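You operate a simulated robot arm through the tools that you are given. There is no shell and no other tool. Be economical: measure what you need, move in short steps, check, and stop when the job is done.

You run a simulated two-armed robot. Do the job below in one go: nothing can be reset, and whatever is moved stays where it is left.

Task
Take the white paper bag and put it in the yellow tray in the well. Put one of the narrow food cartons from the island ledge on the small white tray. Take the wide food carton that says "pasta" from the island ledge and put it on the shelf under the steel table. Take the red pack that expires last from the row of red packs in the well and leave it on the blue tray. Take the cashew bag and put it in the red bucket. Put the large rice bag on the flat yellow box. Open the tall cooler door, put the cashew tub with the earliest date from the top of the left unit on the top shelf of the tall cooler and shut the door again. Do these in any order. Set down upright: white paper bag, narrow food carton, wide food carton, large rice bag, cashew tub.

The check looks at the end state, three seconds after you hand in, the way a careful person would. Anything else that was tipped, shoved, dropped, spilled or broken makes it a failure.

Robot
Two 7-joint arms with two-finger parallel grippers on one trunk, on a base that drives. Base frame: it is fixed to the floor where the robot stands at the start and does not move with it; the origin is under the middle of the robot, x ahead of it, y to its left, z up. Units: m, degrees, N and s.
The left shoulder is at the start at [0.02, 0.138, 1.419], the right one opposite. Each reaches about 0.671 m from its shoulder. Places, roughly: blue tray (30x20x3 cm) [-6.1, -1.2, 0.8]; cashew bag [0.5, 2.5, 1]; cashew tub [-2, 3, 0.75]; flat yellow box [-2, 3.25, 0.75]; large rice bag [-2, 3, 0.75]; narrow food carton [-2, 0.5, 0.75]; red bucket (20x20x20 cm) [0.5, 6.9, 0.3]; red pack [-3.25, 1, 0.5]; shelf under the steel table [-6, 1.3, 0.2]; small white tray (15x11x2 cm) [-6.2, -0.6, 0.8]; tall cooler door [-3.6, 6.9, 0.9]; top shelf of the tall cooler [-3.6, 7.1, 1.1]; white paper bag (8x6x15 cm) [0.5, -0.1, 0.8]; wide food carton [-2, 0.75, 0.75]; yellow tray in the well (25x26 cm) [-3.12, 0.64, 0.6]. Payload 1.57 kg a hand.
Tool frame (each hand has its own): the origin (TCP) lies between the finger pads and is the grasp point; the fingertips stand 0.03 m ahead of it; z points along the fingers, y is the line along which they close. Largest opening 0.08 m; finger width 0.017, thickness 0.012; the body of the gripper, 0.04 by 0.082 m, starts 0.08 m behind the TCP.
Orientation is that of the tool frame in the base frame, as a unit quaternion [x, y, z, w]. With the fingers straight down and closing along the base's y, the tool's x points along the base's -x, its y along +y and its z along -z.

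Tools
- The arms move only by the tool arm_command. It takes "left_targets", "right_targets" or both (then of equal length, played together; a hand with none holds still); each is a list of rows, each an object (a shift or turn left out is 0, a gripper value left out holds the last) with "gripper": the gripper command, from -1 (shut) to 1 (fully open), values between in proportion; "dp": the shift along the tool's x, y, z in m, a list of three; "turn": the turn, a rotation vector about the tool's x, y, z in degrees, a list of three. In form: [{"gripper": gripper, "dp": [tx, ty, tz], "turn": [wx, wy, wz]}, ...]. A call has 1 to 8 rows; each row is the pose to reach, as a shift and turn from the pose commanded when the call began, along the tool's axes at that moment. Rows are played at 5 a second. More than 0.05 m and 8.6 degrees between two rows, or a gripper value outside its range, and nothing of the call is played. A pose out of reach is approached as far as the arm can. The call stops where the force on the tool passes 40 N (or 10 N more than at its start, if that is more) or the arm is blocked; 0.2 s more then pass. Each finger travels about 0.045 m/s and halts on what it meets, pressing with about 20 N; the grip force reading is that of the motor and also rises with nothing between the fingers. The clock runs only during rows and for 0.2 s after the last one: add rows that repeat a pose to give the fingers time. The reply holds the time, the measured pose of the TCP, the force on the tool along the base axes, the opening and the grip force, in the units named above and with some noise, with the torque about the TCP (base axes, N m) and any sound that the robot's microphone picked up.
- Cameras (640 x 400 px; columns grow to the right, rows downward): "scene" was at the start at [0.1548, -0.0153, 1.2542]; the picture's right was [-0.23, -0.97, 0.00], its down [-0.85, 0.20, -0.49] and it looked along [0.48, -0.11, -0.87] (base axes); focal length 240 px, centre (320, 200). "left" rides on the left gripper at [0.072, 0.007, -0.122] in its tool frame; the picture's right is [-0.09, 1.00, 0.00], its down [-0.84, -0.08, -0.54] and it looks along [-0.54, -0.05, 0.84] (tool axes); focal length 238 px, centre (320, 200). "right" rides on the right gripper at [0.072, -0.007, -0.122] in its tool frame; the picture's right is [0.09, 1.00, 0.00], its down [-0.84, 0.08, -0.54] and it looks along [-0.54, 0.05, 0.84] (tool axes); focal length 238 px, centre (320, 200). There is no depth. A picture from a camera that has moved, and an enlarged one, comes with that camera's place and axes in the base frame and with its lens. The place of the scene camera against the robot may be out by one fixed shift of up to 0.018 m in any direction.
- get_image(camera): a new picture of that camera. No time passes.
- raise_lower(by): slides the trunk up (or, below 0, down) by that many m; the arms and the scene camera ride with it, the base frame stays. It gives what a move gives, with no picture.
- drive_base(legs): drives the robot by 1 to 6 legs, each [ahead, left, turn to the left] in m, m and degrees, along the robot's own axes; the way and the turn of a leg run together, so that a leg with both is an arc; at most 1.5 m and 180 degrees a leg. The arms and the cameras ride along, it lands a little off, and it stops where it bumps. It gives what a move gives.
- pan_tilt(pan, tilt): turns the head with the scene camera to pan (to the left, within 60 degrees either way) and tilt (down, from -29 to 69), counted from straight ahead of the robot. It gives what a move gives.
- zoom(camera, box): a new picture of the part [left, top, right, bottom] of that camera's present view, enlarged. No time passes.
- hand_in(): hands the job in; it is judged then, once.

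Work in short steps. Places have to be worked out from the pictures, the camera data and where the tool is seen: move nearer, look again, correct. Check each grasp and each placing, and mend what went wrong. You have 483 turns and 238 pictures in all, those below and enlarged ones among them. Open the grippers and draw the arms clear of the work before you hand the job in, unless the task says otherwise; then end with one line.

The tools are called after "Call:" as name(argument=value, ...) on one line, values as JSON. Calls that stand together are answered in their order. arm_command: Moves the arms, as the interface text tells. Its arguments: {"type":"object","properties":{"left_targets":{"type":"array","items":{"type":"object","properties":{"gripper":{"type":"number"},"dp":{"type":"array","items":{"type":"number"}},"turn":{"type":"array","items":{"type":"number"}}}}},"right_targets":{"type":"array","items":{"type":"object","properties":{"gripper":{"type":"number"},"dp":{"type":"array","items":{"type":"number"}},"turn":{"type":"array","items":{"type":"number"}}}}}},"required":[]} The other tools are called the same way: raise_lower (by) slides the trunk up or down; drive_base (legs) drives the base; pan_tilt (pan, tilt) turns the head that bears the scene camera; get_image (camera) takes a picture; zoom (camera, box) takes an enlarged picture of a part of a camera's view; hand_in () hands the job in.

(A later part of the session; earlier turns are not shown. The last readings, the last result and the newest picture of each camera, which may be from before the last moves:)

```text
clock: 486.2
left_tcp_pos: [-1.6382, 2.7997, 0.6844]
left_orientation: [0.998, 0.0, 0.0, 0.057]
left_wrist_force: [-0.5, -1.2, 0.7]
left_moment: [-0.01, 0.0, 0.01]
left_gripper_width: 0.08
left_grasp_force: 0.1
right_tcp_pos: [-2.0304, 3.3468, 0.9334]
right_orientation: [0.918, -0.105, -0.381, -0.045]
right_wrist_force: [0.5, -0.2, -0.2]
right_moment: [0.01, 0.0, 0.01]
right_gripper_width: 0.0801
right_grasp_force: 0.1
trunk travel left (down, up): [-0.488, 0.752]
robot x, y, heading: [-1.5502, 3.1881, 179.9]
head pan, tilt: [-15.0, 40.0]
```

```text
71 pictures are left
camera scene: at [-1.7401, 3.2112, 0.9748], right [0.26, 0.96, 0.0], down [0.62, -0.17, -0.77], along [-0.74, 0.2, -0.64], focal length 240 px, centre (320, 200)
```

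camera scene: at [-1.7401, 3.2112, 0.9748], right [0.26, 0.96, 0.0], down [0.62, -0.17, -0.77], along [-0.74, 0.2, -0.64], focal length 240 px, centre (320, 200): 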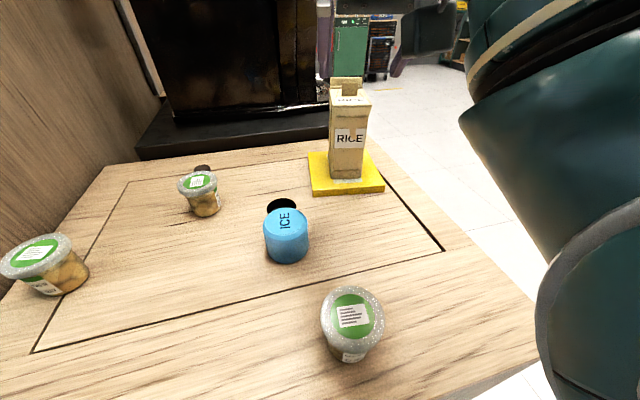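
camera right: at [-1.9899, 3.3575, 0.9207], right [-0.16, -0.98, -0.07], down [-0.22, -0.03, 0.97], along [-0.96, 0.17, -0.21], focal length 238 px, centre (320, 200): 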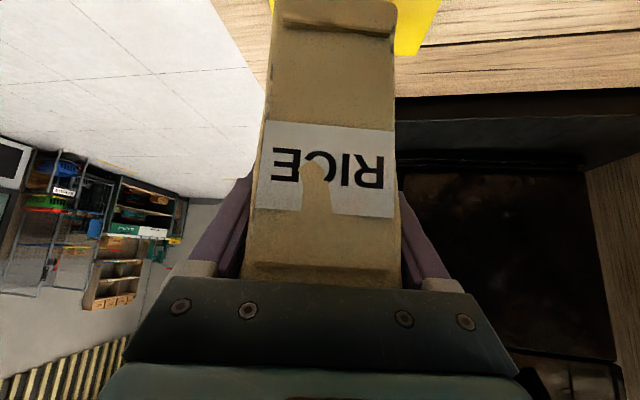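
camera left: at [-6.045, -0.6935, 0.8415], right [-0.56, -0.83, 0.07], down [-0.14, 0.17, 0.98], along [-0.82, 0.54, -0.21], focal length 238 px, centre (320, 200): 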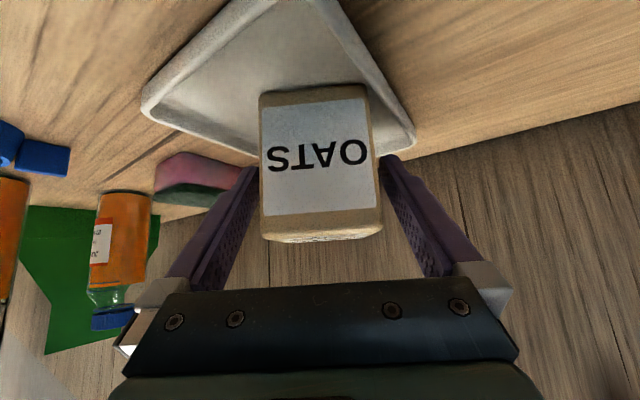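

The rice bag stands on the yellow box. Before picking the tub, I look toward the tall cooler to decide which hand should carry it.

Call:
drive_base(legs=[[-0.3, 0, 0], [0, 0, -30]])

Call:
pan_tilt(pan=-35, tilt=10)

Call:
get_image(camera="scene")

```text
clock: 489.7
left_tcp_pos: [-1.5152, 2.8944, 0.6837]
left_orientation: [0.966, -0.252, -0.014, 0.055]
left_wrist_force: [-0.4, -0.3, 0.9]
left_moment: [0.0, 0.03, -0.01]
left_gripper_width: 0.08
left_grasp_force: 0.0
right_tcp_pos: [-1.5902, 3.5596, 0.9343]
right_orientation: [0.861, -0.334, -0.357, -0.14]
right_wrist_force: [-0.4, -0.7, 0.9]
right_moment: [0.01, 0.01, 0.0]
right_gripper_width: 0.0801
right_grasp_force: 0.2
trunk travel left (down, up): [-0.488, 0.752]
robot x, y, heading: [-1.248, 3.19, 150.4]
head pan, tilt: [-15.0, 40.0]
```

```text
clock: 490.6
left_tcp_pos: [-1.5149, 2.8926, 0.6852]
left_orientation: [0.966, -0.252, -0.015, 0.055]
left_wrist_force: [0.4, 0.6, 0.2]
left_moment: [0.01, -0.01, -0.01]
left_gripper_width: 0.0801
left_grasp_force: 0.1
right_tcp_pos: [-1.59, 3.5622, 0.9356]
right_orientation: [0.861, -0.334, -0.357, -0.14]
right_wrist_force: [1.2, -0.1, 0.2]
right_moment: [-0.01, -0.01, 0.03]
right_gripper_width: 0.08
right_grasp_force: 0.0
trunk travel left (down, up): [-0.488, 0.752]
robot x, y, heading: [-1.2486, 3.1879, 150.1]
head pan, tilt: [-35.0, 10.0]
```

```text
70 pictures are left
camera scene: at [-1.3836, 3.321, 1.0224], right [0.9, 0.43, 0.0], down [0.07, -0.16, -0.98], along [-0.42, 0.89, -0.17], focal length 240 px, centre (320, 200)
```

scene: 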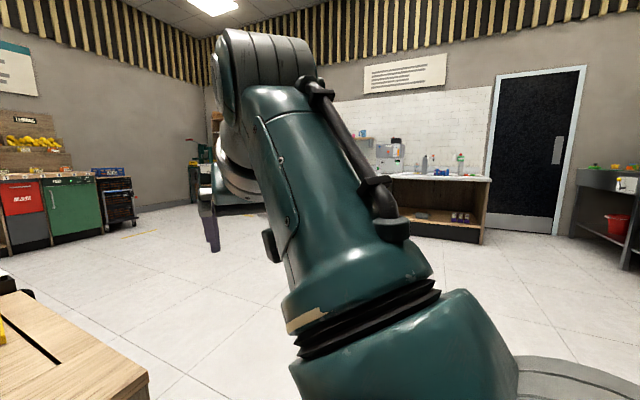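

Call:
drive_base(legs=[[0, 0, -42]])

Call:
pan_tilt(pan=12, tilt=10)

Call:
get_image(camera="scene")

```text
clock: 493.0
left_tcp_pos: [-1.6441, 3.149, 0.6841]
left_orientation: [0.81, -0.584, -0.033, 0.046]
left_wrist_force: [-0.1, -0.3, 0.4]
left_moment: [0.01, 0.01, -0.01]
left_gripper_width: 0.0801
left_grasp_force: 0.1
right_tcp_pos: [-1.2496, 3.6944, 0.9345]
right_orientation: [0.683, -0.622, -0.283, -0.259]
right_wrist_force: [0.9, 1.1, 0.1]
right_moment: [0.01, 0.0, -0.02]
right_gripper_width: 0.0799
right_grasp_force: 0.0
trunk travel left (down, up): [-0.488, 0.752]
robot x, y, heading: [-1.2487, 3.1845, 108.3]
head pan, tilt: [-35.0, 10.0]
```

```text
clock: 494.1
left_tcp_pos: [-1.6436, 3.1506, 0.6848]
left_orientation: [0.809, -0.584, -0.033, 0.046]
left_wrist_force: [-0.3, -0.3, -0.5]
left_moment: [0.01, -0.03, 0.03]
left_gripper_width: 0.0801
left_grasp_force: 0.2
right_tcp_pos: [-1.2506, 3.6949, 0.934]
right_orientation: [0.682, -0.622, -0.282, -0.26]
right_wrist_force: [0.7, -0.2, 0.2]
right_moment: [-0.01, 0.03, -0.01]
right_gripper_width: 0.0801
right_grasp_force: 0.1
trunk travel left (down, up): [-0.488, 0.752]
robot x, y, heading: [-1.2492, 3.1887, 108.1]
head pan, tilt: [12.0, 10.0]
```

```text
69 pictures are left
camera scene: at [-1.3346, 3.3631, 1.0225], right [0.86, 0.5, 0.0], down [0.09, -0.15, -0.98], along [-0.49, 0.85, -0.17], focal length 240 px, centre (320, 200)
```

scene: 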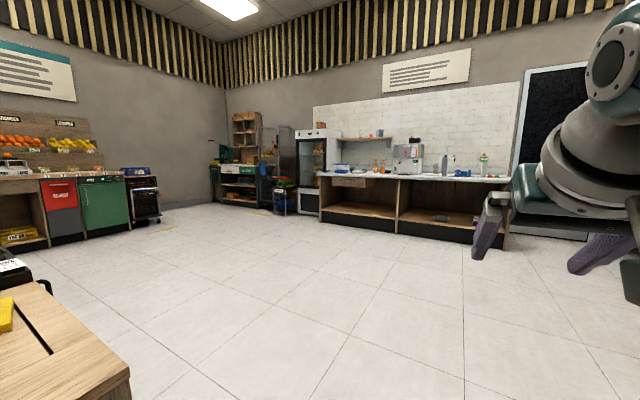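

Call:
zoom(camera="scene", box=[260, 110, 360, 230])

```text
3.33 times, centred on (310, 170) of scene
camera zoom: at [-1.3346, 3.3631, 1.0225], right [0.86, 0.5, 0.0], down [0.09, -0.15, -0.98], along [-0.49, 0.85, -0.17], focal length 799 px, centre (353, 300)
```

zoom: 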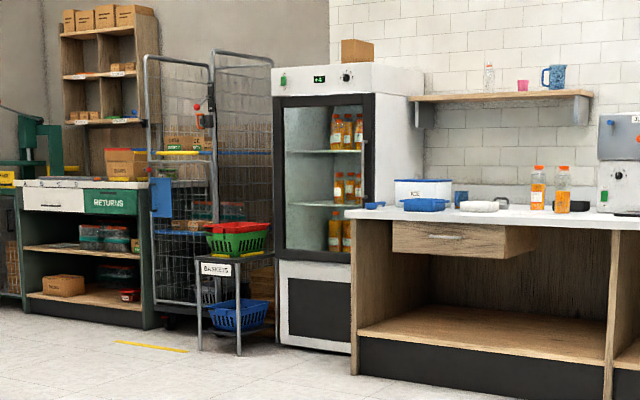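

The cooler's door handle is on its right edge (hinge left), so the left hand will open it and the right hand will carry the tub. I turn back to the counter and yaw the right hand to approach the left tub from its open side (a wall is close on its left).

Call:
drive_base(legs=[[0, 0, 72]])

Call:
arm_command(right_targets=[{"turn": [-5.8, 0, -5.8]}, {"turn": [-11.6, 0, -11.6]}, {"turn": [-17.4, 0, -17.4]}, {"turn": [-23.2, 0, -23.2]}, {"turn": [-29, 0, -29]}, {"turn": [-34.8, 0, -34.8]}, {"turn": [-40.6, 0, -40.6]}, {"turn": [-46.4, 0, -46.4]}])

Call:
arm_command(right_targets=[{"turn": [-4.3, 0, -4.3]}])

```text
clock: 497.7
left_tcp_pos: [-1.3274, 2.7981, 0.6855]
left_orientation: [0.998, 0.012, 0.001, 0.057]
left_wrist_force: [1.0, 0.9, 0.5]
left_moment: [0.01, -0.01, 0.01]
left_gripper_width: 0.0801
left_grasp_force: 0.1
right_tcp_pos: [-1.7334, 3.3341, 0.9334]
right_orientation: [0.919, -0.094, -0.381, -0.041]
right_wrist_force: [0.0, 0.3, 0.3]
right_moment: [0.01, 0.01, 0.01]
right_gripper_width: 0.0801
right_grasp_force: 0.0
trunk travel left (down, up): [-0.488, 0.752]
robot x, y, heading: [-1.2485, 3.1898, -179.0]
head pan, tilt: [12.0, 10.0]
```

```text
clock: 499.5
left_tcp_pos: [-1.3281, 2.7989, 0.6834]
left_orientation: [0.998, 0.012, 0.001, 0.057]
left_wrist_force: [-0.5, -0.5, -0.3]
left_moment: [-0.01, -0.02, 0.02]
left_gripper_width: 0.0802
left_grasp_force: 0.1
right_tcp_pos: [-1.7352, 3.3343, 0.9339]
right_orientation: [0.823, 0.421, -0.341, 0.173]
right_wrist_force: [0.5, 0.3, -0.2]
right_moment: [-0.03, -0.01, 0.0]
right_gripper_width: 0.0796
right_grasp_force: 0.1
trunk travel left (down, up): [-0.488, 0.752]
robot x, y, heading: [-1.2476, 3.1862, -178.6]
head pan, tilt: [12.0, 10.0]
```

```text
clock: 499.9
left_tcp_pos: [-1.3278, 2.7983, 0.6855]
left_orientation: [0.998, 0.012, 0.001, 0.057]
left_wrist_force: [0.7, -0.3, -0.3]
left_moment: [-0.02, -0.01, 0.0]
left_gripper_width: 0.0801
left_grasp_force: 0.0
right_tcp_pos: [-1.735, 3.3342, 0.9353]
right_orientation: [0.8, 0.463, -0.332, 0.19]
right_wrist_force: [0.4, -1.0, 0.0]
right_moment: [0.01, 0.01, -0.01]
right_gripper_width: 0.08
right_grasp_force: 0.1
trunk travel left (down, up): [-0.488, 0.752]
robot x, y, heading: [-1.2506, 3.1883, -179.0]
head pan, tilt: [12.0, 10.0]
```

Right hand now points left-forward. I drive to the tub's pre-grasp spot.

Call:
drive_base(legs=[[0, 0.31, -1], [0.2, 0, 0]])

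Call:
get_image(camera="right")

```text
clock: 503.1
left_tcp_pos: [-1.5323, 2.4922, 0.6849]
left_orientation: [0.998, 0.0, 0.0, 0.056]
left_wrist_force: [-0.7, 0.8, 0.8]
left_moment: [0.01, -0.01, 0.0]
left_gripper_width: 0.0799
left_grasp_force: 0.1
right_tcp_pos: [-1.9258, 3.0378, 0.934]
right_orientation: [0.806, 0.452, -0.334, 0.186]
right_wrist_force: [0.1, 0.0, -0.2]
right_moment: [-0.02, 0.03, 0.01]
right_gripper_width: 0.0801
right_grasp_force: 0.0
trunk travel left (down, up): [-0.488, 0.752]
robot x, y, heading: [-1.4443, 2.8804, 180.0]
head pan, tilt: [12.0, 10.0]
```

```text
67 pictures are left
camera right: at [-1.8609, 3.1572, 0.9704], right [0.88, -0.46, -0.07], down [-0.04, -0.22, 0.97], along [-0.47, -0.86, -0.21], focal length 238 px, centre (320, 200)
```

right: 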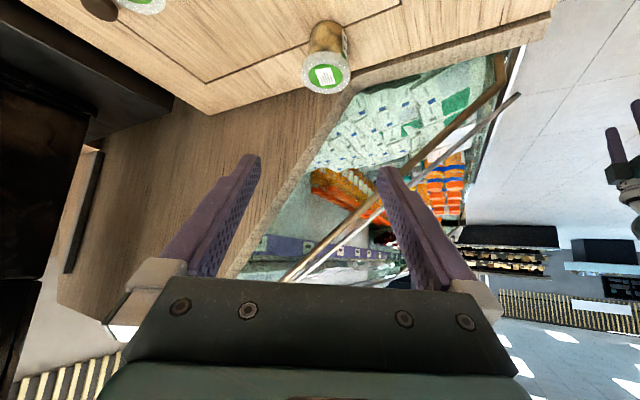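

The tub is at (-1.978, 2.952), exactly in line. I lower the trunk 0.096 and advance in two stages.

Call:
raise_lower(by=-0.096)

Call:
arm_command(right_targets=[{"dp": [0, 0, 0.04]}, {"dp": [0, 0, 0.08]}])

Call:
get_image(camera="right")

```text
clock: 504.4
left_tcp_pos: [-1.5305, 2.4918, 0.5876]
left_orientation: [0.998, 0.001, 0.0, 0.057]
left_wrist_force: [-0.6, -0.2, 0.8]
left_moment: [-0.01, -0.02, -0.02]
left_gripper_width: 0.0799
left_grasp_force: 0.2
right_tcp_pos: [-1.9262, 3.0373, 0.8388]
right_orientation: [0.806, 0.453, -0.332, 0.187]
right_wrist_force: [-0.6, 0.0, 1.1]
right_moment: [0.0, 0.03, 0.0]
right_gripper_width: 0.0801
right_grasp_force: 0.0
trunk travel left (down, up): [-0.392, 0.848]
robot x, y, heading: [-1.4416, 2.8823, 180.3]
head pan, tilt: [12.0, 10.0]
```

```text
clock: 505.1
left_tcp_pos: [-1.5311, 2.4912, 0.5889]
left_orientation: [0.998, 0.001, 0.0, 0.058]
left_wrist_force: [-0.2, -0.1, -1.0]
left_moment: [-0.01, -0.01, -0.03]
left_gripper_width: 0.0798
left_grasp_force: 0.1
right_tcp_pos: [-1.9523, 2.9919, 0.7798]
right_orientation: [0.806, 0.453, -0.333, 0.187]
right_wrist_force: [0.5, 0.1, -0.4]
right_moment: [0.02, -0.02, 0.0]
right_gripper_width: 0.0799
right_grasp_force: 0.0
trunk travel left (down, up): [-0.392, 0.848]
robot x, y, heading: [-1.4434, 2.881, 179.8]
head pan, tilt: [12.0, 10.0]
```

```text
66 pictures are left
camera right: at [-1.8878, 3.1131, 0.8172], right [0.88, -0.46, -0.07], down [-0.04, -0.22, 0.97], along [-0.47, -0.86, -0.21], focal length 238 px, centre (320, 200)
```

right: 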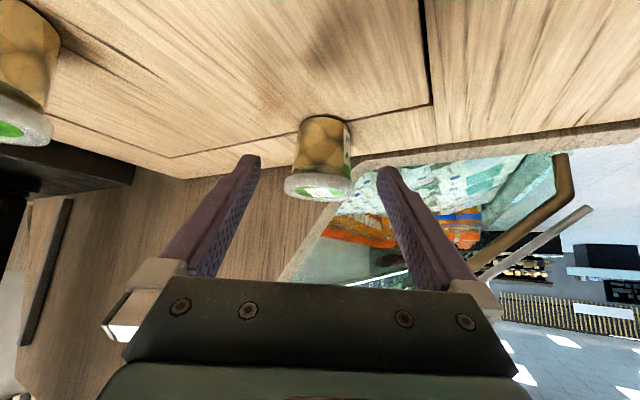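

Call:
arm_command(right_targets=[{"dp": [0, 0, 0.03]}, {"dp": [0, 0, 0.062]}])

Call:
arm_command(right_targets=[{"gripper": -1}, {"gripper": -1}, {"gripper": -1}, {"gripper": -1}, {"gripper": -1}])

Call:
raise_lower(by=0.06)

Call:
get_image(camera="right")

```text
clock: 505.6
left_tcp_pos: [-1.5322, 2.4905, 0.5882]
left_orientation: [0.998, 0.001, 0.0, 0.056]
left_wrist_force: [-0.6, -0.2, -0.3]
left_moment: [-0.02, 0.01, 0.02]
left_gripper_width: 0.0798
left_grasp_force: 0.0
right_tcp_pos: [-1.9769, 2.9544, 0.7381]
right_orientation: [0.806, 0.453, -0.333, 0.186]
right_wrist_force: [-0.5, 0.3, 0.1]
right_moment: [0.0, 0.0, 0.0]
right_gripper_width: 0.0799
right_grasp_force: 0.0
trunk travel left (down, up): [-0.392, 0.848]
robot x, y, heading: [-1.4435, 2.8833, 179.6]
head pan, tilt: [12.0, 10.0]
```

```text
clock: 506.9
left_tcp_pos: [-1.532, 2.4921, 0.588]
left_orientation: [0.998, 0.001, 0.0, 0.057]
left_wrist_force: [-0.4, -0.8, -0.2]
left_moment: [0.0, -0.01, 0.01]
left_gripper_width: 0.0803
left_grasp_force: 0.0
right_tcp_pos: [-1.9765, 2.9539, 0.7382]
right_orientation: [0.806, 0.452, -0.334, 0.187]
right_wrist_force: [-0.6, 0.2, 0.9]
right_moment: [-0.04, 0.01, -0.02]
right_gripper_width: 0.0477
right_grasp_force: 20.1
trunk travel left (down, up): [-0.392, 0.848]
robot x, y, heading: [-1.4465, 2.8775, 179.4]
head pan, tilt: [12.0, 10.0]
```

```text
clock: 507.9
left_tcp_pos: [-1.5312, 2.4916, 0.6483]
left_orientation: [0.998, 0.0, -0.001, 0.057]
left_wrist_force: [-0.4, -0.4, 0.8]
left_moment: [-0.02, -0.01, -0.02]
left_gripper_width: 0.08
left_grasp_force: 0.1
right_tcp_pos: [-1.9777, 2.9539, 0.7987]
right_orientation: [0.805, 0.453, -0.334, 0.186]
right_wrist_force: [0.0, -0.3, 0.3]
right_moment: [0.02, 0.01, 0.01]
right_gripper_width: 0.0479
right_grasp_force: 20.1
trunk travel left (down, up): [-0.452, 0.788]
robot x, y, heading: [-1.4436, 2.8809, 179.9]
head pan, tilt: [12.0, 10.0]
```

```text
65 pictures are left
camera right: at [-1.912, 3.075, 0.8353], right [0.88, -0.46, -0.07], down [-0.04, -0.22, 0.97], along [-0.47, -0.86, -0.21], focal length 238 px, centre (320, 200)
```

right: 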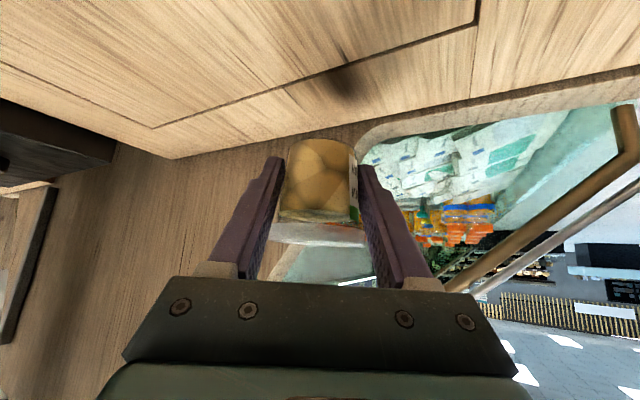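

The tub is held. I raise, back away and un-yaw the hand.

Call:
raise_lower(by=0.2)

Call:
drive_base(legs=[[-0.35, 0, 0]])

Call:
arm_command(right_targets=[{"turn": [5.3, 0, 5.3]}, {"turn": [10.6, 0, 10.6]}, {"turn": [15.9, 0, 15.9]}, {"turn": [21.2, 0, 21.2]}, {"turn": [26.5, 0, 26.5]}, {"turn": [31.8, 0, 31.8]}, {"turn": [37.1, 0, 37.1]}, {"turn": [41.4, 0, 41.4]}])

Call:
drive_base(legs=[[0, 0, -90], [1.2, 0, 0], [0.5, 0.8, 0], [0.5, 0.8, 0]])

Call:
pan_tilt(pan=5, tilt=12)

Call:
get_image(camera="scene")

```text
clock: 510.0
left_tcp_pos: [-1.531, 2.4928, 0.8483]
left_orientation: [0.998, 0.001, 0.0, 0.057]
left_wrist_force: [-1.1, -0.4, 0.6]
left_moment: [0.0, 0.05, 0.0]
left_gripper_width: 0.08
left_grasp_force: 0.2
right_tcp_pos: [-1.9761, 2.9527, 0.9988]
right_orientation: [0.806, 0.453, -0.333, 0.186]
right_wrist_force: [0.1, -0.4, -1.1]
right_moment: [0.02, -0.02, -0.01]
right_gripper_width: 0.0477
right_grasp_force: 19.8
trunk travel left (down, up): [-0.652, 0.588]
robot x, y, heading: [-1.442, 2.8782, 179.6]
head pan, tilt: [12.0, 10.0]
```

```text
clock: 512.3
left_tcp_pos: [-1.1854, 2.4905, 0.8486]
left_orientation: [0.998, -0.005, 0.0, 0.057]
left_wrist_force: [-0.2, 0.1, 0.2]
left_moment: [-0.01, 0.0, 0.0]
left_gripper_width: 0.0802
left_grasp_force: 0.0
right_tcp_pos: [-1.6265, 2.9568, 0.9991]
right_orientation: [0.808, 0.45, -0.333, 0.185]
right_wrist_force: [-0.2, -0.3, -1.2]
right_moment: [-0.02, 0.01, -0.02]
right_gripper_width: 0.0479
right_grasp_force: 19.9
trunk travel left (down, up): [-0.652, 0.588]
robot x, y, heading: [-1.0931, 2.8777, 179.3]
head pan, tilt: [12.0, 10.0]
```

```text
clock: 514.1
left_tcp_pos: [-1.1863, 2.4892, 0.8485]
left_orientation: [0.998, -0.004, 0.0, 0.057]
left_wrist_force: [0.5, -0.3, -0.6]
left_moment: [0.0, 0.01, 0.01]
left_gripper_width: 0.0801
left_grasp_force: 0.1
right_tcp_pos: [-1.6278, 2.9567, 0.9993]
right_orientation: [0.924, -0.004, -0.383, -0.003]
right_wrist_force: [-0.3, 0.3, -0.2]
right_moment: [0.0, -0.01, 0.0]
right_gripper_width: 0.0479
right_grasp_force: 20.4
trunk travel left (down, up): [-0.652, 0.588]
robot x, y, heading: [-1.0931, 2.8755, 179.2]
head pan, tilt: [12.0, 10.0]
```

```text
clock: 533.1
left_tcp_pos: [-3.0359, 5.1923, 0.8477]
left_orientation: [-0.702, 0.709, 0.04, -0.04]
left_wrist_force: [-0.2, 0.2, 0.2]
left_moment: [0.02, 0.02, -0.03]
left_gripper_width: 0.0801
left_grasp_force: 0.1
right_tcp_pos: [-2.5682, 5.6324, 0.9984]
right_orientation: [-0.65, 0.657, 0.269, 0.273]
right_wrist_force: [-0.3, 0.6, -1.4]
right_moment: [0.02, -0.02, -0.03]
right_gripper_width: 0.0474
right_grasp_force: 20.1
trunk travel left (down, up): [-0.652, 0.588]
robot x, y, heading: [-2.6491, 5.1019, 89.1]
head pan, tilt: [12.0, 10.0]
```

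```text
clock: 533.8
left_tcp_pos: [-3.0361, 5.1913, 0.8485]
left_orientation: [-0.702, 0.71, 0.041, -0.04]
left_wrist_force: [-0.7, 0.0, -0.1]
left_moment: [0.02, -0.03, 0.0]
left_gripper_width: 0.0801
left_grasp_force: 0.1
right_tcp_pos: [-2.5665, 5.6313, 0.999]
right_orientation: [-0.65, 0.657, 0.268, 0.273]
right_wrist_force: [-1.2, -0.5, -1.9]
right_moment: [-0.03, 0.04, 0.0]
right_gripper_width: 0.0477
right_grasp_force: 19.5
trunk travel left (down, up): [-0.652, 0.588]
robot x, y, heading: [-2.6486, 5.0993, 89.2]
head pan, tilt: [5.0, 12.0]
```

```text
64 pictures are left
camera scene: at [-2.6638, 5.2914, 1.1833], right [1.0, 0.07, 0.0], down [0.01, -0.21, -0.98], along [-0.07, 0.98, -0.21], focal length 240 px, centre (320, 200)
```

scene: 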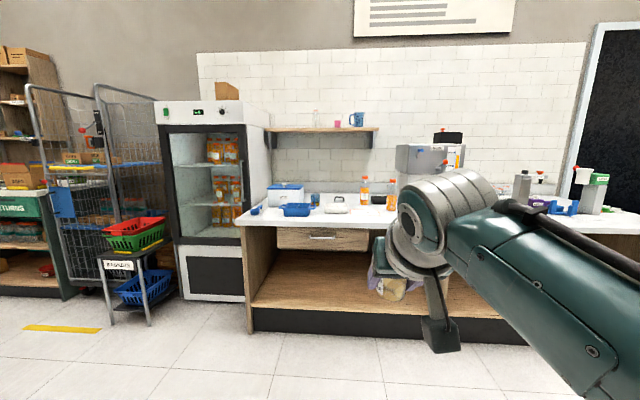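

I zoom in on the cooler door to find its handle and the free place on the top shelf.

Call:
zoom(camera="scene", box=[140, 85, 290, 310])

```text
1.78 times, centred on (215, 198) of scene
camera zoom: at [-2.6638, 5.2914, 1.1833], right [1.0, 0.07, 0.0], down [0.01, -0.21, -0.98], along [-0.07, 0.98, -0.21], focal length 426 px, centre (507, 204)
```

zoom: 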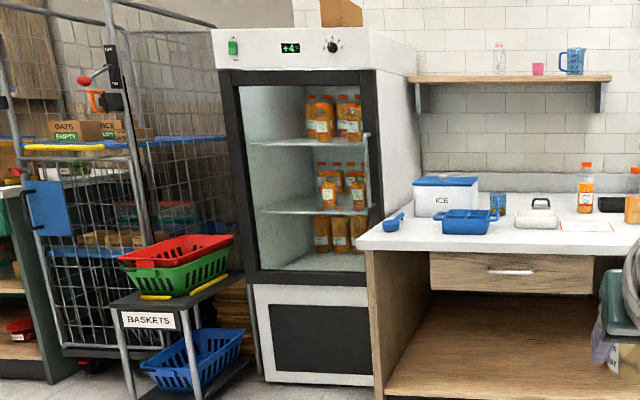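

The top shelf's left part is free, hinge left, handle right at ≈(-3.35, 6.88, 0.98). Reaching that place suits the left hand better, so I'll set the tub on the free part of the counter and regrasp it with the left hand. I drive closer to the counter to look.

Call:
drive_base(legs=[[0.85, 0, 1]])

Call:
pan_tilt(pan=10, tilt=25)

Call:
get_image(camera="scene")

Call:
get_image(camera="right")

```text
clock: 538.2
left_tcp_pos: [-3.0306, 6.0106, 0.8493]
left_orientation: [0.708, -0.704, -0.041, 0.04]
left_wrist_force: [1.1, -0.2, 0.2]
left_moment: [0.01, -0.01, -0.04]
left_gripper_width: 0.0801
left_grasp_force: 0.0
right_tcp_pos: [-2.57, 6.4582, 0.9992]
right_orientation: [0.655, -0.652, -0.269, -0.271]
right_wrist_force: [0.3, 0.4, -0.4]
right_moment: [-0.03, 0.01, -0.02]
right_gripper_width: 0.0475
right_grasp_force: 20.3
trunk travel left (down, up): [-0.652, 0.588]
robot x, y, heading: [-2.6413, 5.9238, 90.2]
head pan, tilt: [5.0, 12.0]
```

```text
clock: 538.9
left_tcp_pos: [-3.0313, 6.0106, 0.8482]
left_orientation: [0.708, -0.704, -0.04, 0.04]
left_wrist_force: [0.2, -0.8, -0.6]
left_moment: [0.0, 0.03, -0.01]
left_gripper_width: 0.0799
left_grasp_force: 0.1
right_tcp_pos: [-2.5692, 6.4573, 0.9984]
right_orientation: [0.655, -0.651, -0.271, -0.271]
right_wrist_force: [-0.4, 0.5, -0.2]
right_moment: [0.01, 0.0, 0.01]
right_gripper_width: 0.0474
right_grasp_force: 19.7
trunk travel left (down, up): [-0.652, 0.588]
robot x, y, heading: [-2.643, 5.9263, 89.9]
head pan, tilt: [10.0, 25.0]
```

```text
62 pictures are left
camera scene: at [-2.6684, 6.1137, 1.1622], right [0.98, 0.17, 0.0], down [0.07, -0.42, -0.91], along [-0.16, 0.89, -0.42], focal length 240 px, centre (320, 200)
```

scene: 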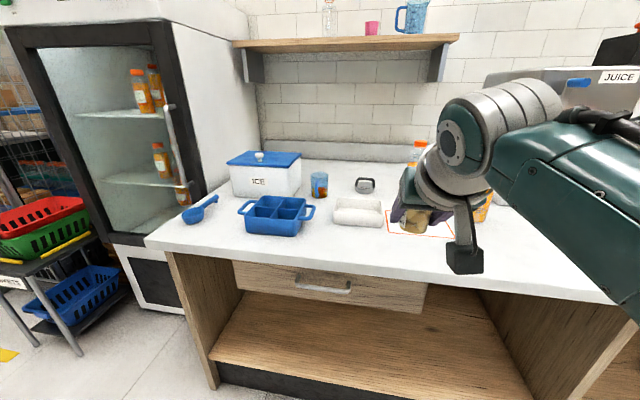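

```text
61 pictures are left
camera right: at [-2.563, 6.3208, 1.0351], right [-1.0, -0.07, -0.07], down [-0.08, 0.21, 0.97], along [-0.05, 0.98, -0.21], focal length 238 px, centre (320, 200)
```

right: 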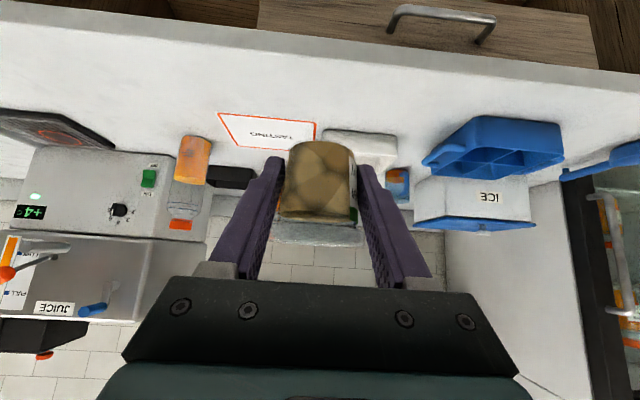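

Counter z≈0.81, front edge y≈6.56; the strip in front of the paper at (-2.60, 6.64) is free. I move in and set the tub there.

Call:
drive_base(legs=[[0.185, 0.03, 0]])

Call:
raise_lower(by=-0.13)

Call:
get_image(camera="right")

```text
clock: 540.5
left_tcp_pos: [-3.0621, 6.2005, 0.848]
left_orientation: [0.708, -0.704, -0.039, 0.041]
left_wrist_force: [0.3, -0.4, -0.5]
left_moment: [0.01, -0.02, 0.03]
left_gripper_width: 0.08
left_grasp_force: 0.1
right_tcp_pos: [-2.6005, 6.648, 0.9994]
right_orientation: [0.655, -0.651, -0.271, -0.272]
right_wrist_force: [-0.6, -0.8, 0.0]
right_moment: [0.02, -0.01, 0.04]
right_gripper_width: 0.0474
right_grasp_force: 20.1
trunk travel left (down, up): [-0.652, 0.588]
robot x, y, heading: [-2.6739, 6.1138, 90.1]
head pan, tilt: [10.0, 25.0]
```

```text
clock: 542.1
left_tcp_pos: [-3.0606, 6.2005, 0.7193]
left_orientation: [0.708, -0.704, -0.04, 0.04]
left_wrist_force: [-0.4, -0.1, -0.4]
left_moment: [-0.04, 0.0, 0.0]
left_gripper_width: 0.0799
left_grasp_force: 0.1
right_tcp_pos: [-2.6003, 6.6489, 0.8683]
right_orientation: [0.656, -0.651, -0.27, -0.271]
right_wrist_force: [0.4, 0.2, -1.1]
right_moment: [-0.01, -0.04, 0.02]
right_gripper_width: 0.0473
right_grasp_force: 19.8
trunk travel left (down, up): [-0.522, 0.718]
robot x, y, heading: [-2.673, 6.1131, 90.3]
head pan, tilt: [10.0, 25.0]
```

```text
60 pictures are left
camera right: at [-2.5931, 6.5113, 0.9051], right [-1.0, -0.07, -0.07], down [-0.08, 0.21, 0.97], along [-0.06, 0.98, -0.21], focal length 238 px, centre (320, 200)
```

right: 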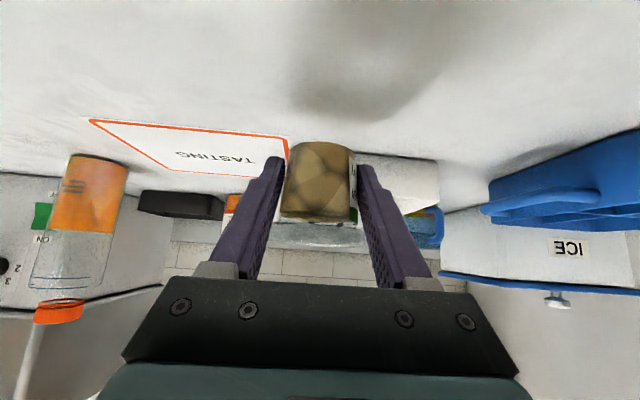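

Call:
raise_lower(by=-0.014)

Call:
raise_lower(by=-0.007)

Call:
raise_lower(by=-0.006)

```text
clock: 542.7
left_tcp_pos: [-3.0605, 6.2, 0.7047]
left_orientation: [0.708, -0.704, -0.04, 0.041]
left_wrist_force: [0.7, -0.2, 0.1]
left_moment: [0.01, 0.0, 0.04]
left_gripper_width: 0.0799
left_grasp_force: 0.1
right_tcp_pos: [-2.5993, 6.6479, 0.8556]
right_orientation: [0.656, -0.651, -0.27, -0.27]
right_wrist_force: [0.0, 0.2, -0.8]
right_moment: [-0.03, 0.01, 0.02]
right_gripper_width: 0.0472
right_grasp_force: 19.8
trunk travel left (down, up): [-0.508, 0.732]
robot x, y, heading: [-2.6677, 6.112, 90.2]
head pan, tilt: [10.0, 25.0]
```

```text
clock: 543.2
left_tcp_pos: [-3.062, 6.2001, 0.6974]
left_orientation: [0.708, -0.704, -0.039, 0.041]
left_wrist_force: [-0.7, 0.1, -0.8]
left_moment: [-0.03, -0.01, 0.01]
left_gripper_width: 0.0801
left_grasp_force: 0.1
right_tcp_pos: [-2.5986, 6.6477, 0.848]
right_orientation: [0.655, -0.651, -0.271, -0.271]
right_wrist_force: [0.7, -0.7, -1.2]
right_moment: [0.0, -0.02, -0.01]
right_gripper_width: 0.0472
right_grasp_force: 20.1
trunk travel left (down, up): [-0.501, 0.739]
robot x, y, heading: [-2.6702, 6.1149, 90.2]
head pan, tilt: [10.0, 25.0]
```

```text
clock: 543.8
left_tcp_pos: [-3.0605, 6.2002, 0.6921]
left_orientation: [0.708, -0.704, -0.04, 0.041]
left_wrist_force: [0.4, -1.1, -1.0]
left_moment: [0.02, 0.0, -0.03]
left_gripper_width: 0.0799
left_grasp_force: 0.1
right_tcp_pos: [-2.6004, 6.6491, 0.8422]
right_orientation: [0.656, -0.651, -0.271, -0.27]
right_wrist_force: [0.9, 0.4, 0.0]
right_moment: [-0.02, -0.04, -0.01]
right_gripper_width: 0.0475
right_grasp_force: 20.9
trunk travel left (down, up): [-0.495, 0.745]
robot x, y, heading: [-2.6715, 6.115, 90.0]
head pan, tilt: [10.0, 25.0]
```

Call:
raise_lower(by=-0.005)

Call:
raise_lower(by=-0.005)

```text
clock: 544.3
left_tcp_pos: [-3.0609, 6.2004, 0.6863]
left_orientation: [0.707, -0.704, -0.04, 0.041]
left_wrist_force: [0.3, 0.2, 0.6]
left_moment: [0.01, 0.0, -0.03]
left_gripper_width: 0.0801
left_grasp_force: 0.0
right_tcp_pos: [-2.6001, 6.6487, 0.8361]
right_orientation: [0.655, -0.651, -0.271, -0.272]
right_wrist_force: [-0.5, -0.2, -1.2]
right_moment: [0.0, -0.01, 0.01]
right_gripper_width: 0.0474
right_grasp_force: 19.5
trunk travel left (down, up): [-0.49, 0.75]
robot x, y, heading: [-2.6729, 6.1141, 90.0]
head pan, tilt: [10.0, 25.0]
```

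```text
clock: 544.9
left_tcp_pos: [-3.061, 6.2005, 0.6815]
left_orientation: [0.707, -0.705, -0.04, 0.041]
left_wrist_force: [-0.3, -0.7, 0.1]
left_moment: [0.02, 0.03, -0.01]
left_gripper_width: 0.0801
left_grasp_force: 0.1
right_tcp_pos: [-2.5984, 6.6484, 0.8322]
right_orientation: [0.656, -0.651, -0.271, -0.271]
right_wrist_force: [-1.4, -0.9, -0.6]
right_moment: [-0.01, -0.02, 0.01]
right_gripper_width: 0.0474
right_grasp_force: 19.6
trunk travel left (down, up): [-0.485, 0.755]
robot x, y, heading: [-2.6709, 6.1145, 89.8]
head pan, tilt: [10.0, 25.0]
```

Call:
get_image(camera="right")

```text
59 pictures are left
camera right: at [-2.5931, 6.5113, 0.868], right [-1.0, -0.07, -0.07], down [-0.08, 0.21, 0.97], along [-0.06, 0.98, -0.21], focal length 238 px, centre (320, 200)
```

right: 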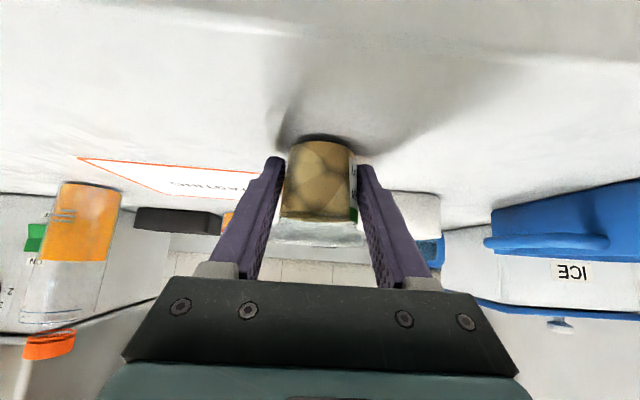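

Call:
raise_lower(by=-0.004)

Call:
raise_lower(by=-0.004)

```text
clock: 545.4
left_tcp_pos: [-3.0598, 6.2014, 0.6771]
left_orientation: [0.707, -0.705, -0.04, 0.041]
left_wrist_force: [0.0, -0.9, -1.0]
left_moment: [0.01, -0.01, 0.01]
left_gripper_width: 0.08
left_grasp_force: 0.0
right_tcp_pos: [-2.5998, 6.6494, 0.8284]
right_orientation: [0.655, -0.651, -0.271, -0.272]
right_wrist_force: [0.1, -1.3, 4.0]
right_moment: [-0.07, 0.05, 0.01]
right_gripper_width: 0.0472
right_grasp_force: 20.0
trunk travel left (down, up): [-0.481, 0.759]
robot x, y, heading: [-2.6734, 6.1155, 90.3]
head pan, tilt: [10.0, 25.0]
```

```text
clock: 545.9
left_tcp_pos: [-3.0613, 6.201, 0.6745]
left_orientation: [0.708, -0.704, -0.041, 0.041]
left_wrist_force: [0.3, 0.5, 1.3]
left_moment: [-0.02, 0.0, 0.01]
left_gripper_width: 0.08
left_grasp_force: 0.1
right_tcp_pos: [-2.6005, 6.6497, 0.8266]
right_orientation: [0.655, -0.649, -0.275, -0.273]
right_wrist_force: [-0.1, -7.9, 21.4]
right_moment: [0.11, 0.29, 0.08]
right_gripper_width: 0.0472
right_grasp_force: 20.1
trunk travel left (down, up): [-0.477, 0.763]
robot x, y, heading: [-2.6691, 6.1112, 90.7]
head pan, tilt: [10.0, 25.0]
```

Contact. I ease up 3 mm, release and withdraw.

Call:
raise_lower(by=0.003)

Call:
arm_command(right_targets=[{"gripper": 1}, {"gripper": 1}, {"gripper": 1}, {"gripper": 1}])

Call:
arm_command(right_targets=[{"dp": [0, 0, -0.04]}, {"dp": [0, 0, -0.08]}, {"dp": [0, 0, -0.12]}])

Call:
drive_base(legs=[[-0.3, 0, 0]])

Call:
raise_lower(by=0.2)

```text
clock: 546.5
left_tcp_pos: [-3.0615, 6.2018, 0.6762]
left_orientation: [0.709, -0.703, -0.04, 0.04]
left_wrist_force: [-0.2, 0.2, 0.5]
left_moment: [-0.02, -0.01, 0.05]
left_gripper_width: 0.0803
left_grasp_force: 0.1
right_tcp_pos: [-2.5999, 6.6503, 0.8263]
right_orientation: [0.656, -0.65, -0.272, -0.271]
right_wrist_force: [-1.7, 2.8, 9.9]
right_moment: [0.33, 0.21, 0.02]
right_gripper_width: 0.0472
right_grasp_force: 19.4
trunk travel left (down, up): [-0.48, 0.76]
robot x, y, heading: [-2.6716, 6.1157, 90.0]
head pan, tilt: [10.0, 25.0]
```

```text
clock: 547.5
left_tcp_pos: [-3.0574, 6.2007, 0.675]
left_orientation: [0.708, -0.704, -0.039, 0.039]
left_wrist_force: [0.3, 1.1, 0.8]
left_moment: [0.02, 0.0, -0.04]
left_gripper_width: 0.0801
left_grasp_force: 0.1
right_tcp_pos: [-2.5967, 6.6493, 0.8279]
right_orientation: [0.655, -0.651, -0.27, -0.272]
right_wrist_force: [11.3, -2.9, 13.6]
right_moment: [0.11, 0.21, -0.06]
right_gripper_width: 0.0697
right_grasp_force: 0.1
trunk travel left (down, up): [-0.48, 0.76]
robot x, y, heading: [-2.6733, 6.1136, 90.1]
head pan, tilt: [10.0, 25.0]
```

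```text
clock: 548.3
left_tcp_pos: [-3.0618, 6.2009, 0.6768]
left_orientation: [0.708, -0.704, -0.04, 0.04]
left_wrist_force: [-0.2, 0.3, 0.1]
left_moment: [0.0, -0.02, 0.02]
left_gripper_width: 0.08
left_grasp_force: 0.1
right_tcp_pos: [-2.5978, 6.5651, 0.9089]
right_orientation: [0.656, -0.651, -0.27, -0.27]
right_wrist_force: [-0.4, -0.5, -0.2]
right_moment: [-0.03, 0.02, -0.04]
right_gripper_width: 0.0802
right_grasp_force: 0.0
trunk travel left (down, up): [-0.48, 0.76]
robot x, y, heading: [-2.6729, 6.1149, 90.1]
head pan, tilt: [10.0, 25.0]
```

```text
clock: 550.3
left_tcp_pos: [-3.0597, 5.8943, 0.677]
left_orientation: [0.711, -0.701, -0.039, 0.041]
left_wrist_force: [-0.7, 0.7, -0.7]
left_moment: [0.0, -0.03, -0.01]
left_gripper_width: 0.0798
left_grasp_force: 0.1
right_tcp_pos: [-2.5989, 6.2639, 0.9103]
right_orientation: [0.658, -0.648, -0.272, -0.27]
right_wrist_force: [-0.5, -0.1, 0.5]
right_moment: [0.0, 0.01, 0.0]
right_gripper_width: 0.0799
right_grasp_force: 0.1
trunk travel left (down, up): [-0.48, 0.76]
robot x, y, heading: [-2.6711, 5.8109, 90.7]
head pan, tilt: [10.0, 25.0]
```

```text
clock: 552.5
left_tcp_pos: [-3.0595, 5.8941, 0.8765]
left_orientation: [0.711, -0.701, -0.04, 0.04]
left_wrist_force: [-0.1, 0.0, 0.1]
left_moment: [0.03, -0.01, 0.01]
left_gripper_width: 0.08
left_grasp_force: 0.0
right_tcp_pos: [-2.5998, 6.2643, 1.1107]
right_orientation: [0.658, -0.649, -0.272, -0.27]
right_wrist_force: [0.4, -0.5, 0.5]
right_moment: [0.02, -0.01, -0.01]
right_gripper_width: 0.0799
right_grasp_force: 0.0
trunk travel left (down, up): [-0.68, 0.56]
robot x, y, heading: [-2.6699, 5.8097, 90.8]
head pan, tilt: [10.0, 25.0]
```

I check that the tub stands and nothing was moved, and view the cooler door's handle.

Call:
get_image(camera="scene")

```text
58 pictures are left
camera scene: at [-2.6984, 6.0016, 1.1901], right [0.98, 0.18, 0.0], down [0.08, -0.42, -0.91], along [-0.17, 0.89, -0.42], focal length 240 px, centre (320, 200)
```

scene: 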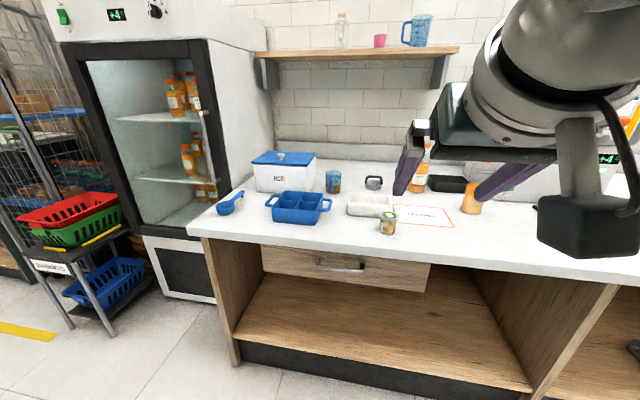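

The tub stands fine. I move in front of the cooler and look at the door and handle.

Call:
drive_base(legs=[[0, 0.8, -0.8]])

Call:
pan_tilt(pan=0, tilt=15)

Call:
get_image(camera="scene")

```text
clock: 556.7
left_tcp_pos: [-3.8496, 5.8895, 0.876]
left_orientation: [0.71, -0.702, -0.04, 0.04]
left_wrist_force: [-0.4, 0.1, 0.8]
left_moment: [-0.02, 0.01, -0.01]
left_gripper_width: 0.0802
left_grasp_force: 0.1
right_tcp_pos: [-3.3875, 6.2566, 1.11]
right_orientation: [0.658, -0.649, -0.272, -0.269]
right_wrist_force: [0.0, 0.9, -0.1]
right_moment: [0.04, 0.02, -0.02]
right_gripper_width: 0.0801
right_grasp_force: 0.1
trunk travel left (down, up): [-0.68, 0.56]
robot x, y, heading: [-3.4589, 5.803, 90.6]
head pan, tilt: [10.0, 25.0]
```

```text
clock: 557.5
left_tcp_pos: [-3.8491, 5.8886, 0.8767]
left_orientation: [0.711, -0.701, -0.04, 0.04]
left_wrist_force: [-0.6, 0.7, 0.7]
left_moment: [0.03, 0.05, 0.01]
left_gripper_width: 0.08
left_grasp_force: 0.0
right_tcp_pos: [-3.3879, 6.2567, 1.1101]
right_orientation: [0.658, -0.648, -0.272, -0.27]
right_wrist_force: [0.2, 0.1, 0.4]
right_moment: [0.0, -0.04, 0.01]
right_gripper_width: 0.0801
right_grasp_force: 0.0
trunk travel left (down, up): [-0.68, 0.56]
robot x, y, heading: [-3.4592, 5.8061, 90.5]
head pan, tilt: [0.0, 15.0]
```

```text
57 pictures are left
camera scene: at [-3.4709, 5.9975, 1.2063], right [1.0, 0.01, 0.0], down [0.0, -0.26, -0.97], along [-0.01, 0.97, -0.26], focal length 240 px, centre (320, 200)
```

scene: 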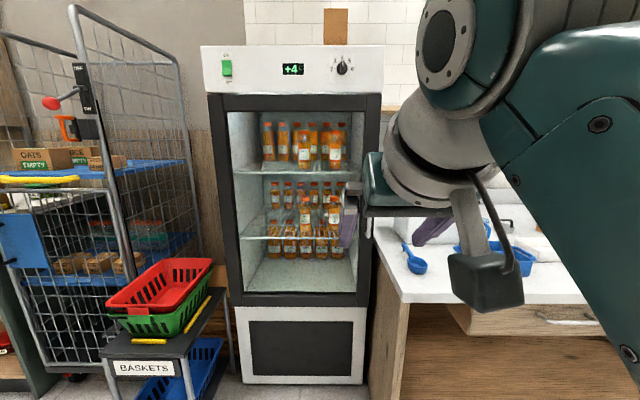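

Triangulated: door from x≈-3.885 (hinge) to -3.26, handle bar at x≈-3.32, y≈6.88, z 0.84–1.13; the basket stand's right edge is x≈-3.87…-3.91, so opening to ~80° is safe. I line the right hand up with the handle.

Call:
drive_base(legs=[[0.43, -0.066, -0.5]])

Call:
raise_lower(by=-0.1)

Call:
get_image(camera="right")

```text
clock: 560.1
left_tcp_pos: [-3.7808, 6.3245, 0.8757]
left_orientation: [-0.705, 0.707, 0.039, -0.041]
left_wrist_force: [-0.7, -0.4, -0.5]
left_moment: [0.03, 0.02, 0.01]
left_gripper_width: 0.0801
left_grasp_force: 0.0
right_tcp_pos: [-3.3158, 6.6855, 1.11]
right_orientation: [-0.652, 0.655, 0.269, 0.272]
right_wrist_force: [0.0, -0.3, -0.6]
right_moment: [0.03, -0.01, 0.02]
right_gripper_width: 0.0799
right_grasp_force: 0.0
trunk travel left (down, up): [-0.68, 0.56]
robot x, y, heading: [-3.3928, 6.234, 89.2]
head pan, tilt: [0.0, 15.0]
```

```text
clock: 561.4
left_tcp_pos: [-3.7819, 6.3243, 0.777]
left_orientation: [-0.705, 0.707, 0.039, -0.04]
left_wrist_force: [0.5, 0.5, -0.2]
left_moment: [-0.02, -0.01, 0.01]
left_gripper_width: 0.0797
left_grasp_force: 0.0
right_tcp_pos: [-3.3143, 6.6854, 1.01]
right_orientation: [-0.652, 0.654, 0.269, 0.272]
right_wrist_force: [0.0, -0.4, 0.0]
right_moment: [0.02, 0.0, 0.01]
right_gripper_width: 0.08
right_grasp_force: 0.1
trunk travel left (down, up): [-0.58, 0.66]
robot x, y, heading: [-3.3914, 6.233, 89.7]
head pan, tilt: [0.0, 15.0]
```

```text
56 pictures are left
camera right: at [-3.3096, 6.5478, 1.0465], right [-1.0, -0.06, -0.07], down [-0.08, 0.21, 0.97], along [-0.05, 0.98, -0.21], focal length 238 px, centre (320, 200)
```

right: 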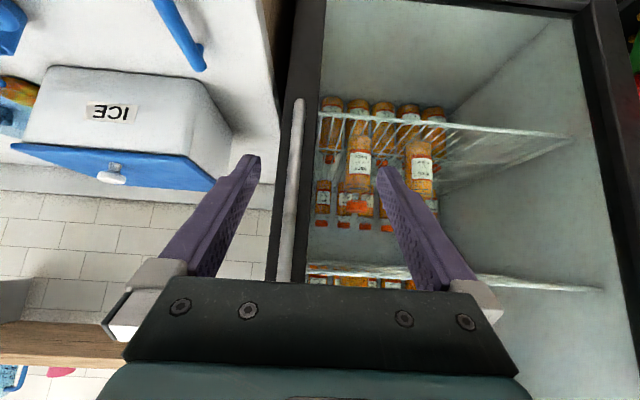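

The handle bar is at x≈-3.287. I shift right 2.7 cm, narrow the opening, and reach to the handle.

Call:
arm_command(right_targets=[{"gripper": 0.3, "dp": [-0.024, -0.013, 0.024]}, {"gripper": 0.3, "dp": [-0.048, -0.027, 0.048]}, {"gripper": 0.3, "dp": [-0.0707, -0.027, 0.0707]}])

Call:
get_image(camera="right")

```text
clock: 562.2
left_tcp_pos: [-3.7816, 6.3243, 0.7763]
left_orientation: [-0.705, 0.707, 0.04, -0.04]
left_wrist_force: [0.4, 0.2, -0.1]
left_moment: [0.02, 0.02, 0.0]
left_gripper_width: 0.08
left_grasp_force: 0.1
right_tcp_pos: [-3.2838, 6.787, 1.0113]
right_orientation: [-0.652, 0.655, 0.269, 0.272]
right_wrist_force: [0.6, -0.9, -0.4]
right_moment: [0.0, 0.0, 0.0]
right_gripper_width: 0.0521
right_grasp_force: 0.1
trunk travel left (down, up): [-0.58, 0.66]
robot x, y, heading: [-3.3979, 6.2324, 89.3]
head pan, tilt: [0.0, 15.0]
```

```text
55 pictures are left
camera right: at [-3.2795, 6.6507, 1.0478], right [-1.0, -0.06, -0.07], down [-0.08, 0.21, 0.97], along [-0.05, 0.98, -0.21], focal length 238 px, centre (320, 200)
```

right: 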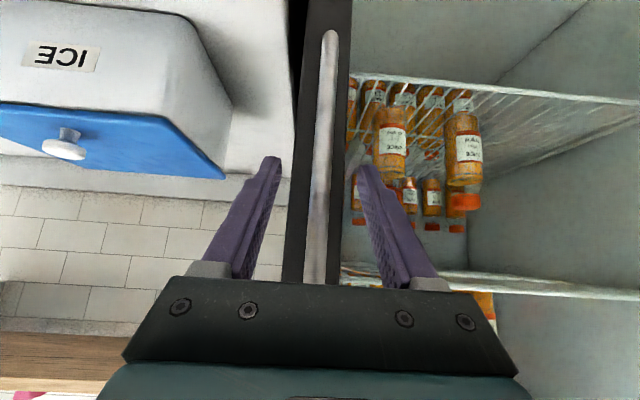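

The bar lies between the fingers, at y≈6.855. I advance 6.6 cm and close on it.

Call:
arm_command(right_targets=[{"dp": [-0.023, 0.002, 0.023]}, {"dp": [-0.0467, 0.004, 0.0467]}])

Call:
arm_command(right_targets=[{"gripper": -1}, {"gripper": -1}, {"gripper": -1}, {"gripper": -1}, {"gripper": -1}])

```text
clock: 562.9
left_tcp_pos: [-3.7804, 6.3215, 0.7771]
left_orientation: [-0.703, 0.709, 0.04, -0.04]
left_wrist_force: [-0.4, 0.1, 0.1]
left_moment: [0.01, 0.01, 0.02]
left_gripper_width: 0.0798
left_grasp_force: 0.0
right_tcp_pos: [-3.2919, 6.8456, 1.0266]
right_orientation: [-0.643, 0.659, 0.28, 0.269]
right_wrist_force: [-1.4, -22.5, 4.2]
right_moment: [-0.24, -0.36, -0.59]
right_gripper_width: 0.0518
right_grasp_force: 0.0
trunk travel left (down, up): [-0.58, 0.66]
robot x, y, heading: [-3.3961, 6.2338, 89.2]
head pan, tilt: [0.0, 15.0]
stopped in row 2 (right hand): the force on the tool passed its limit at 93 N (the readings are from after the stop); the commanded pose is now the measured one
```

```text
clock: 564.0
left_tcp_pos: [-3.7837, 6.3197, 0.7766]
left_orientation: [-0.705, 0.707, 0.04, -0.041]
left_wrist_force: [-0.1, 0.2, 0.2]
left_moment: [0.02, 0.01, -0.02]
left_gripper_width: 0.0799
left_grasp_force: 0.0
right_tcp_pos: [-3.2962, 6.8454, 1.0263]
right_orientation: [-0.643, 0.658, 0.284, 0.269]
right_wrist_force: [-8.2, -28.1, 1.9]
right_moment: [-0.74, 0.6, 1.77]
right_gripper_width: 0.0327
right_grasp_force: 40.8
trunk travel left (down, up): [-0.58, 0.66]
robot x, y, heading: [-3.394, 6.2314, 89.5]
head pan, tilt: [0.0, 15.0]
```

The fingertips touched the door face; the gripper stopped at 3.3 cm. I check what it holds.

Call:
get_image(camera="right")

```text
54 pictures are left
camera right: at [-3.2904, 6.7077, 1.0602], right [-1.0, -0.05, -0.04], down [-0.05, 0.19, 0.98], along [-0.04, 0.98, -0.19], focal length 238 px, centre (320, 200)
```

right: 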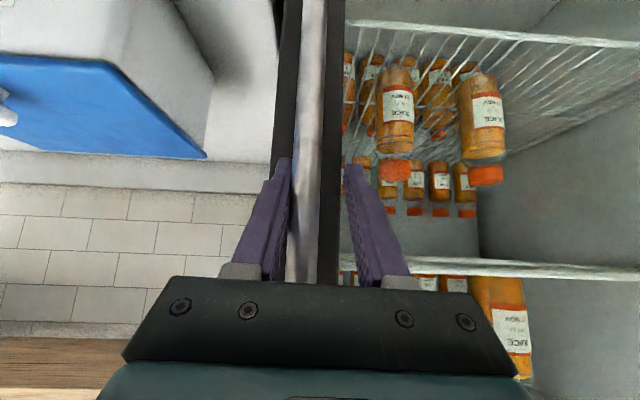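

The fingertips are jammed against the door frame. I back off 1 cm and close on the bar.

Call:
arm_command(right_targets=[{"gripper": 0.3, "dp": [0.007, 0, -0.007]}, {"gripper": 0.3, "dp": [0.01, 0.002, -0.01]}, {"gripper": -1, "dp": [0.01, 0.002, -0.01]}, {"gripper": -1, "dp": [0.01, 0.002, -0.01]}, {"gripper": -1, "dp": [0.01, 0.002, -0.01]}, {"gripper": -1, "dp": [0.01, 0.002, -0.01]}, {"gripper": -1, "dp": [0.01, 0.002, -0.01]}])

```text
clock: 565.6
left_tcp_pos: [-3.7777, 6.3259, 0.7748]
left_orientation: [-0.704, 0.708, 0.039, -0.037]
left_wrist_force: [0.3, 0.0, 0.3]
left_moment: [0.0, 0.0, 0.0]
left_gripper_width: 0.0801
left_grasp_force: 0.1
right_tcp_pos: [-3.2866, 6.8364, 1.0313]
right_orientation: [-0.641, 0.658, 0.281, 0.278]
right_wrist_force: [23.2, -2.1, 4.5]
right_moment: [0.2, -0.37, 0.05]
right_gripper_width: 0.016
right_grasp_force: 31.9
trunk travel left (down, up): [-0.58, 0.66]
robot x, y, heading: [-3.397, 6.2343, 89.4]
head pan, tilt: [0.0, 15.0]
```

The bar is gripped (1.6 cm). I pull the door along its arc by driving the base back and left: first 20°.

Call:
drive_base(legs=[[-0.05, 0.01, 0], [-0.0526, 0.014, 0], [-0.0964, 0.041, 0]])

Call:
get_image(camera="scene")

```text
clock: 567.6
left_tcp_pos: [-3.8148, 6.2043, 0.7762]
left_orientation: [-0.703, 0.709, 0.041, -0.038]
left_wrist_force: [-0.1, 0.2, -0.6]
left_moment: [0.02, 0.06, 0.03]
left_gripper_width: 0.0801
left_grasp_force: 0.0
right_tcp_pos: [-3.3117, 6.7145, 1.0299]
right_orientation: [-0.636, 0.664, 0.274, 0.284]
right_wrist_force: [4.6, -1.3, 2.9]
right_moment: [-0.38, -0.31, -0.14]
right_gripper_width: 0.016
right_grasp_force: 31.0
trunk travel left (down, up): [-0.58, 0.66]
robot x, y, heading: [-3.4279, 6.1102, 89.1]
head pan, tilt: [0.0, 15.0]
stopped in leg 3: the force on the tool passed its limit at 46 N (the readings are from after the stop); the commanded pose is now the measured one
```

```text
53 pictures are left
camera scene: at [-3.434, 6.3035, 1.1063], right [1.0, -0.01, 0.0], down [0.0, -0.26, -0.97], along [0.01, 0.97, -0.26], focal length 240 px, centre (320, 200)
```

scene: 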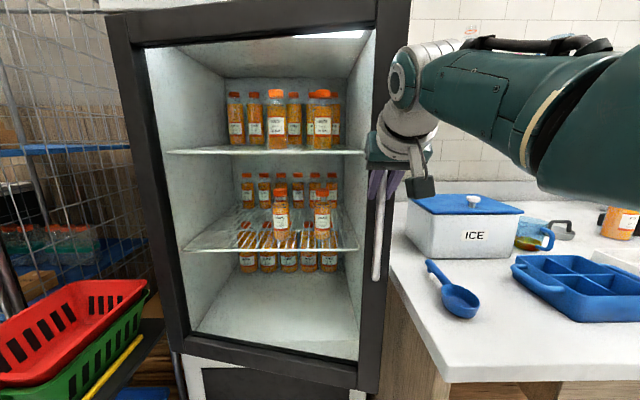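

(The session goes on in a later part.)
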